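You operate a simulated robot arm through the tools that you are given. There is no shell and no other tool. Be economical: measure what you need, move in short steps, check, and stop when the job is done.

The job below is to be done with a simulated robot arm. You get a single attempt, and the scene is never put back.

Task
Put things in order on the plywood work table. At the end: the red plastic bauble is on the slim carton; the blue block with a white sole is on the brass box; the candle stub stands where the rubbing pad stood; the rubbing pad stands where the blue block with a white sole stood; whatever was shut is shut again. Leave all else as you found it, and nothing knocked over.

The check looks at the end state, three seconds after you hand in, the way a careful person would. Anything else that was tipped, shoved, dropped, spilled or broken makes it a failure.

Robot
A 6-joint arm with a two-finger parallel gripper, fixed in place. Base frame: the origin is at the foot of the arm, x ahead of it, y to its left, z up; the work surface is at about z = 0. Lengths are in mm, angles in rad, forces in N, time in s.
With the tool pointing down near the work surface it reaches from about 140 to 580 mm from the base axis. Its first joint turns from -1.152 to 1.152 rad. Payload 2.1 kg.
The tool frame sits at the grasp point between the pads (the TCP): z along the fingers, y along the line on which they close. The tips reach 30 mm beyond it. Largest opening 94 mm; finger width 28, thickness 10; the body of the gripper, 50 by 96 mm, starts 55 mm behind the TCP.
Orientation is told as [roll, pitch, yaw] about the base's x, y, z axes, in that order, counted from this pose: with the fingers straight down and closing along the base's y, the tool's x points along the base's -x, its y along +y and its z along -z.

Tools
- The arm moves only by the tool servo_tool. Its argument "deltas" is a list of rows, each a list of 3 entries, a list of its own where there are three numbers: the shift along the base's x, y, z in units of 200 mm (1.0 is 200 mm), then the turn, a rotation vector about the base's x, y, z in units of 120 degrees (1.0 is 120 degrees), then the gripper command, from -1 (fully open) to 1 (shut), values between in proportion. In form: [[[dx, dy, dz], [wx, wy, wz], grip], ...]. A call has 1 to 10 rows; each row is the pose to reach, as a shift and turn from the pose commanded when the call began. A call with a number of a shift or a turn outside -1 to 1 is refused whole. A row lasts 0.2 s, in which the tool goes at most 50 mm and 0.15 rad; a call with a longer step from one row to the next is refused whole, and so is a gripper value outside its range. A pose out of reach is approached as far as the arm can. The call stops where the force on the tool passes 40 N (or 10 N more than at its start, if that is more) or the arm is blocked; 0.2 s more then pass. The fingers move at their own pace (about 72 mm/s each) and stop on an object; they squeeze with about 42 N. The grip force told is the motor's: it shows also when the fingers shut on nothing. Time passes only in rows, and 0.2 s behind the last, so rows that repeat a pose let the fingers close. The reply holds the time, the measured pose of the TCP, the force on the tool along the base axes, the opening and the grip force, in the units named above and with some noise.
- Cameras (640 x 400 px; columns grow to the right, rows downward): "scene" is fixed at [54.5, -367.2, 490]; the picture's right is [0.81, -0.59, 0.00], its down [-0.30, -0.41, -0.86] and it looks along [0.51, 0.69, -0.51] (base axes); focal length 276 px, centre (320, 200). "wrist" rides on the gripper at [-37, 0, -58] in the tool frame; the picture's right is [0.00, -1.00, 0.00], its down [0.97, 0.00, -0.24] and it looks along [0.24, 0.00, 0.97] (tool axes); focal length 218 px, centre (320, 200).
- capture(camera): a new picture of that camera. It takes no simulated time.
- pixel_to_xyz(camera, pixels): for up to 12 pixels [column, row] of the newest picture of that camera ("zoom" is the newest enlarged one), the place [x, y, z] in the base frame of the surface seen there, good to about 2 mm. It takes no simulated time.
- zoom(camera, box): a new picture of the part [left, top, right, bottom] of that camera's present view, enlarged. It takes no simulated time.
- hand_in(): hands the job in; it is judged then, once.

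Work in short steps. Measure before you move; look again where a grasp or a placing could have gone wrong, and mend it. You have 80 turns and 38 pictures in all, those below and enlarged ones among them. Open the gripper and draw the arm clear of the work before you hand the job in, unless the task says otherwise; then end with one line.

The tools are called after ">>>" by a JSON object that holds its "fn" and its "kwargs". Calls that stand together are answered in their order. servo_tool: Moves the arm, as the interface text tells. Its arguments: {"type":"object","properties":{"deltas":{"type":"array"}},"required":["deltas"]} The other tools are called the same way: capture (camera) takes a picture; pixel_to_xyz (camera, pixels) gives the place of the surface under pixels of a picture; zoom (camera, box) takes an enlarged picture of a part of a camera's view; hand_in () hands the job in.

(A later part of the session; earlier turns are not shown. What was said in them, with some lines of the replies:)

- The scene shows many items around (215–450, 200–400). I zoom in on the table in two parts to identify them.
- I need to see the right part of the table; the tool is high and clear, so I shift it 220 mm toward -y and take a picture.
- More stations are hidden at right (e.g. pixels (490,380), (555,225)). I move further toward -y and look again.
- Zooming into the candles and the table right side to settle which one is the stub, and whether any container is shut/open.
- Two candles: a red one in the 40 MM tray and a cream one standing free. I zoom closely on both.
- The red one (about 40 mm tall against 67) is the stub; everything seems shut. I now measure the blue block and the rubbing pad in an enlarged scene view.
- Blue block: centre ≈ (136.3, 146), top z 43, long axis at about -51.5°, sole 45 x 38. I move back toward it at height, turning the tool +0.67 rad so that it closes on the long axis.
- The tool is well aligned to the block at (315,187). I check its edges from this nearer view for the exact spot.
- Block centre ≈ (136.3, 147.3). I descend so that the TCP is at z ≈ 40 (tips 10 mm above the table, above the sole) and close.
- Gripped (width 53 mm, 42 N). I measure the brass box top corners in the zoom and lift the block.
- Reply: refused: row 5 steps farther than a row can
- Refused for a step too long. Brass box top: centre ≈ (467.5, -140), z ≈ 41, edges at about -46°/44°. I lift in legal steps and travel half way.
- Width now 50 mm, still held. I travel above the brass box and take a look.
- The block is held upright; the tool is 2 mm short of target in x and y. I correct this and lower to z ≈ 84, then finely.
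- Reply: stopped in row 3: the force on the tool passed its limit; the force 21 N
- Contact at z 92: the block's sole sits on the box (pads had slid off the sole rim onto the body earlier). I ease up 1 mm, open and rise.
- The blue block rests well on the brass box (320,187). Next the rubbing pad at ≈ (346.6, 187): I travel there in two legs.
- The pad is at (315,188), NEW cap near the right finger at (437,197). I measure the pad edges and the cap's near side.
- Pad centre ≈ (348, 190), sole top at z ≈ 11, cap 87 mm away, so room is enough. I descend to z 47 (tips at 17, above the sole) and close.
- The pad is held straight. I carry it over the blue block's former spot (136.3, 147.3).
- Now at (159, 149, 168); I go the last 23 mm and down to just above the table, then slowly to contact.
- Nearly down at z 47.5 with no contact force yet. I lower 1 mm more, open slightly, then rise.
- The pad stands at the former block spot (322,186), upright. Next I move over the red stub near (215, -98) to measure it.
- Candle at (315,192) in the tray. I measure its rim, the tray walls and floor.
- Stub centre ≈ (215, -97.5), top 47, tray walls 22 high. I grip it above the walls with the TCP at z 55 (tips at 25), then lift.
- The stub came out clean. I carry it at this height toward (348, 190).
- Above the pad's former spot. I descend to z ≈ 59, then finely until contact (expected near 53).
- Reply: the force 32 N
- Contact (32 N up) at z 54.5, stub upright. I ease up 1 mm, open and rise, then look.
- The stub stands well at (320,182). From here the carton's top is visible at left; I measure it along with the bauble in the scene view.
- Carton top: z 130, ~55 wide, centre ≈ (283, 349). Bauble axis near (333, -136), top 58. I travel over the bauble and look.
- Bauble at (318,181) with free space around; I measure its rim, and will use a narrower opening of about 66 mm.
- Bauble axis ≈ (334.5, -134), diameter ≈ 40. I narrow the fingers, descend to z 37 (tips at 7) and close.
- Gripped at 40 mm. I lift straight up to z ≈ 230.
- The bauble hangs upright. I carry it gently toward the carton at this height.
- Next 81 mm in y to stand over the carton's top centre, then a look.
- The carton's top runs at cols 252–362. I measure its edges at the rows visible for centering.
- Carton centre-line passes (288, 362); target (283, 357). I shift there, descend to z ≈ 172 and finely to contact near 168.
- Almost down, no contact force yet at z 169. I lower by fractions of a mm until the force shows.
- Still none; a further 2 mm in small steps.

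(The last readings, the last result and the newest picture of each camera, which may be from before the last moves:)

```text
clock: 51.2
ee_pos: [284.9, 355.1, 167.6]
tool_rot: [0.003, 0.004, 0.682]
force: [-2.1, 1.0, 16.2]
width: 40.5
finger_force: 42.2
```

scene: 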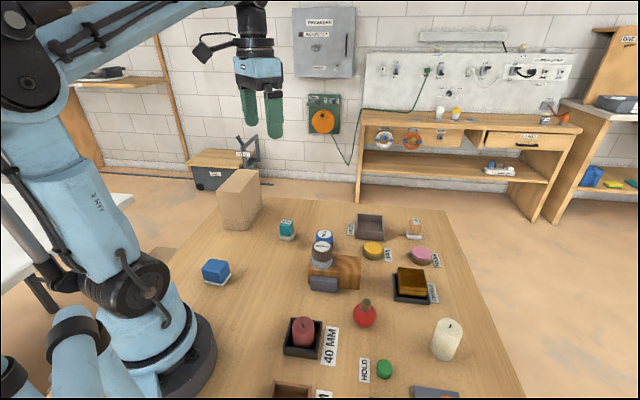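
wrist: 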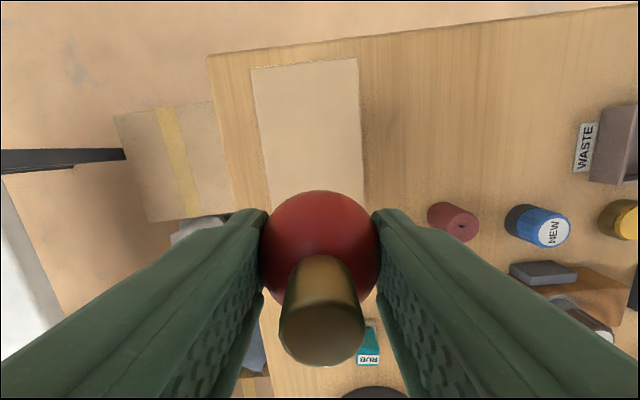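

Contact with 16 N. I relieve a little, open to about 60 mm, and rise slowly.

>>> {"fn": "servo_tool", "kwargs": {"deltas": [[[0, 0, 0.003], [0, 0, 0], 1], [[0, 0, 0.003], [0, 0, 0], 0.05], [[0, 0, 0.003], [0, 0, 0], -0.1], [[0, 0, 0.003], [0, 0, 0], -0.35], [[0, 0, 0.003], [0, 0, 0], -0.35], [[0, 0, 0.003], [0, 0, 0], -0.35]]}}

>>> {"fn": "zoom", "kwargs": {"camera": "scene", "box": [200, 110, 280, 200]}}

```text
clock: 52.6
ee_pos: [284.6, 355.3, 166.4]
tool_rot: [0.002, 0.001, 0.682]
force: [-0.1, 0.7, -0.3]
width: 63.4
finger_force: 0.0
```

```text
4.44 times, centred on (240, 155) of scene
```

zoom: 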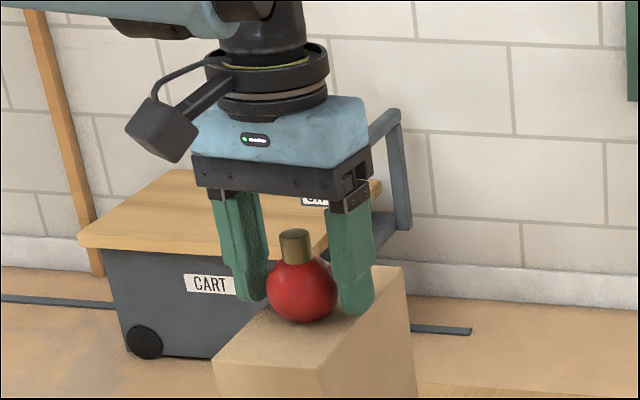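

The bauble stands upright on the carton, free of the fingers. I rise straight up to clear it, then draw away.

>>> {"fn": "servo_tool", "kwargs": {"deltas": [[[0, 0, 0.08], [0, 0, 0], -0.35], [[0, 0, 0.2], [0, 0, 0], -0.35], [[0, 0, 0.4], [0, 0, 0], -0.35], [[0, 0, 0.6], [0, 0, 0], -0.35], [[0, 0, 0.8], [0, 0, 0], -0.6], [[0, -0.2, 0.9], [0, 0, 0], -1], [[0, -0.4, 0.9], [0, 0, 0], -1], [[0, -0.6, 0.9], [0, 0, 0], -1], [[0, -0.8, 0.9], [0, 0, 0], -1], [[0, -0.95, 0.9], [0, 0, 0], -1]]}}

>>> {"fn": "capture", "kwargs": {"camera": "scene"}}

>>> {"fn": "capture", "kwargs": {"camera": "wrist"}}

```text
clock: 54.8
ee_pos: [282.7, 163.8, 348.1]
tool_rot: [0.001, 0.001, 0.681]
force: [-0.3, -0.1, -0.8]
width: 94.1
finger_force: 0.0
```

```text
4 pictures are left
```

scene: 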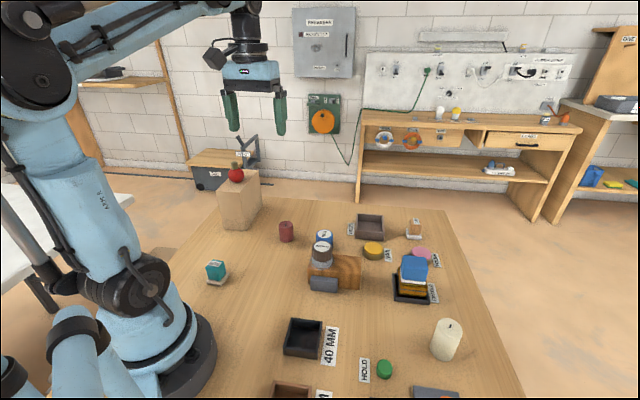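

```text
3 pictures are left
```

wrist: 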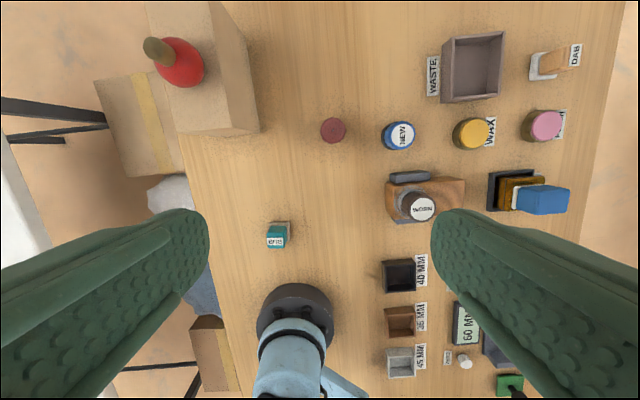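

All four things are in place: bauble on the carton (236,175), block on the brass box (413,268), pad (216,272) and stub (286,231). Nothing has been knocked over and the arm is clear, so I hand in.

>>> {"fn": "hand_in", "kwargs": {}}

```text
The job is handed in.
```

I handed the job in with all four things moved and standing upright. I took the short red candle in the 40 MM tray, not the taller cream one, to be the candle stub. I found nothing that had to be opened, nothing was knocked over, and the gripper is open with the arm drawn clear.
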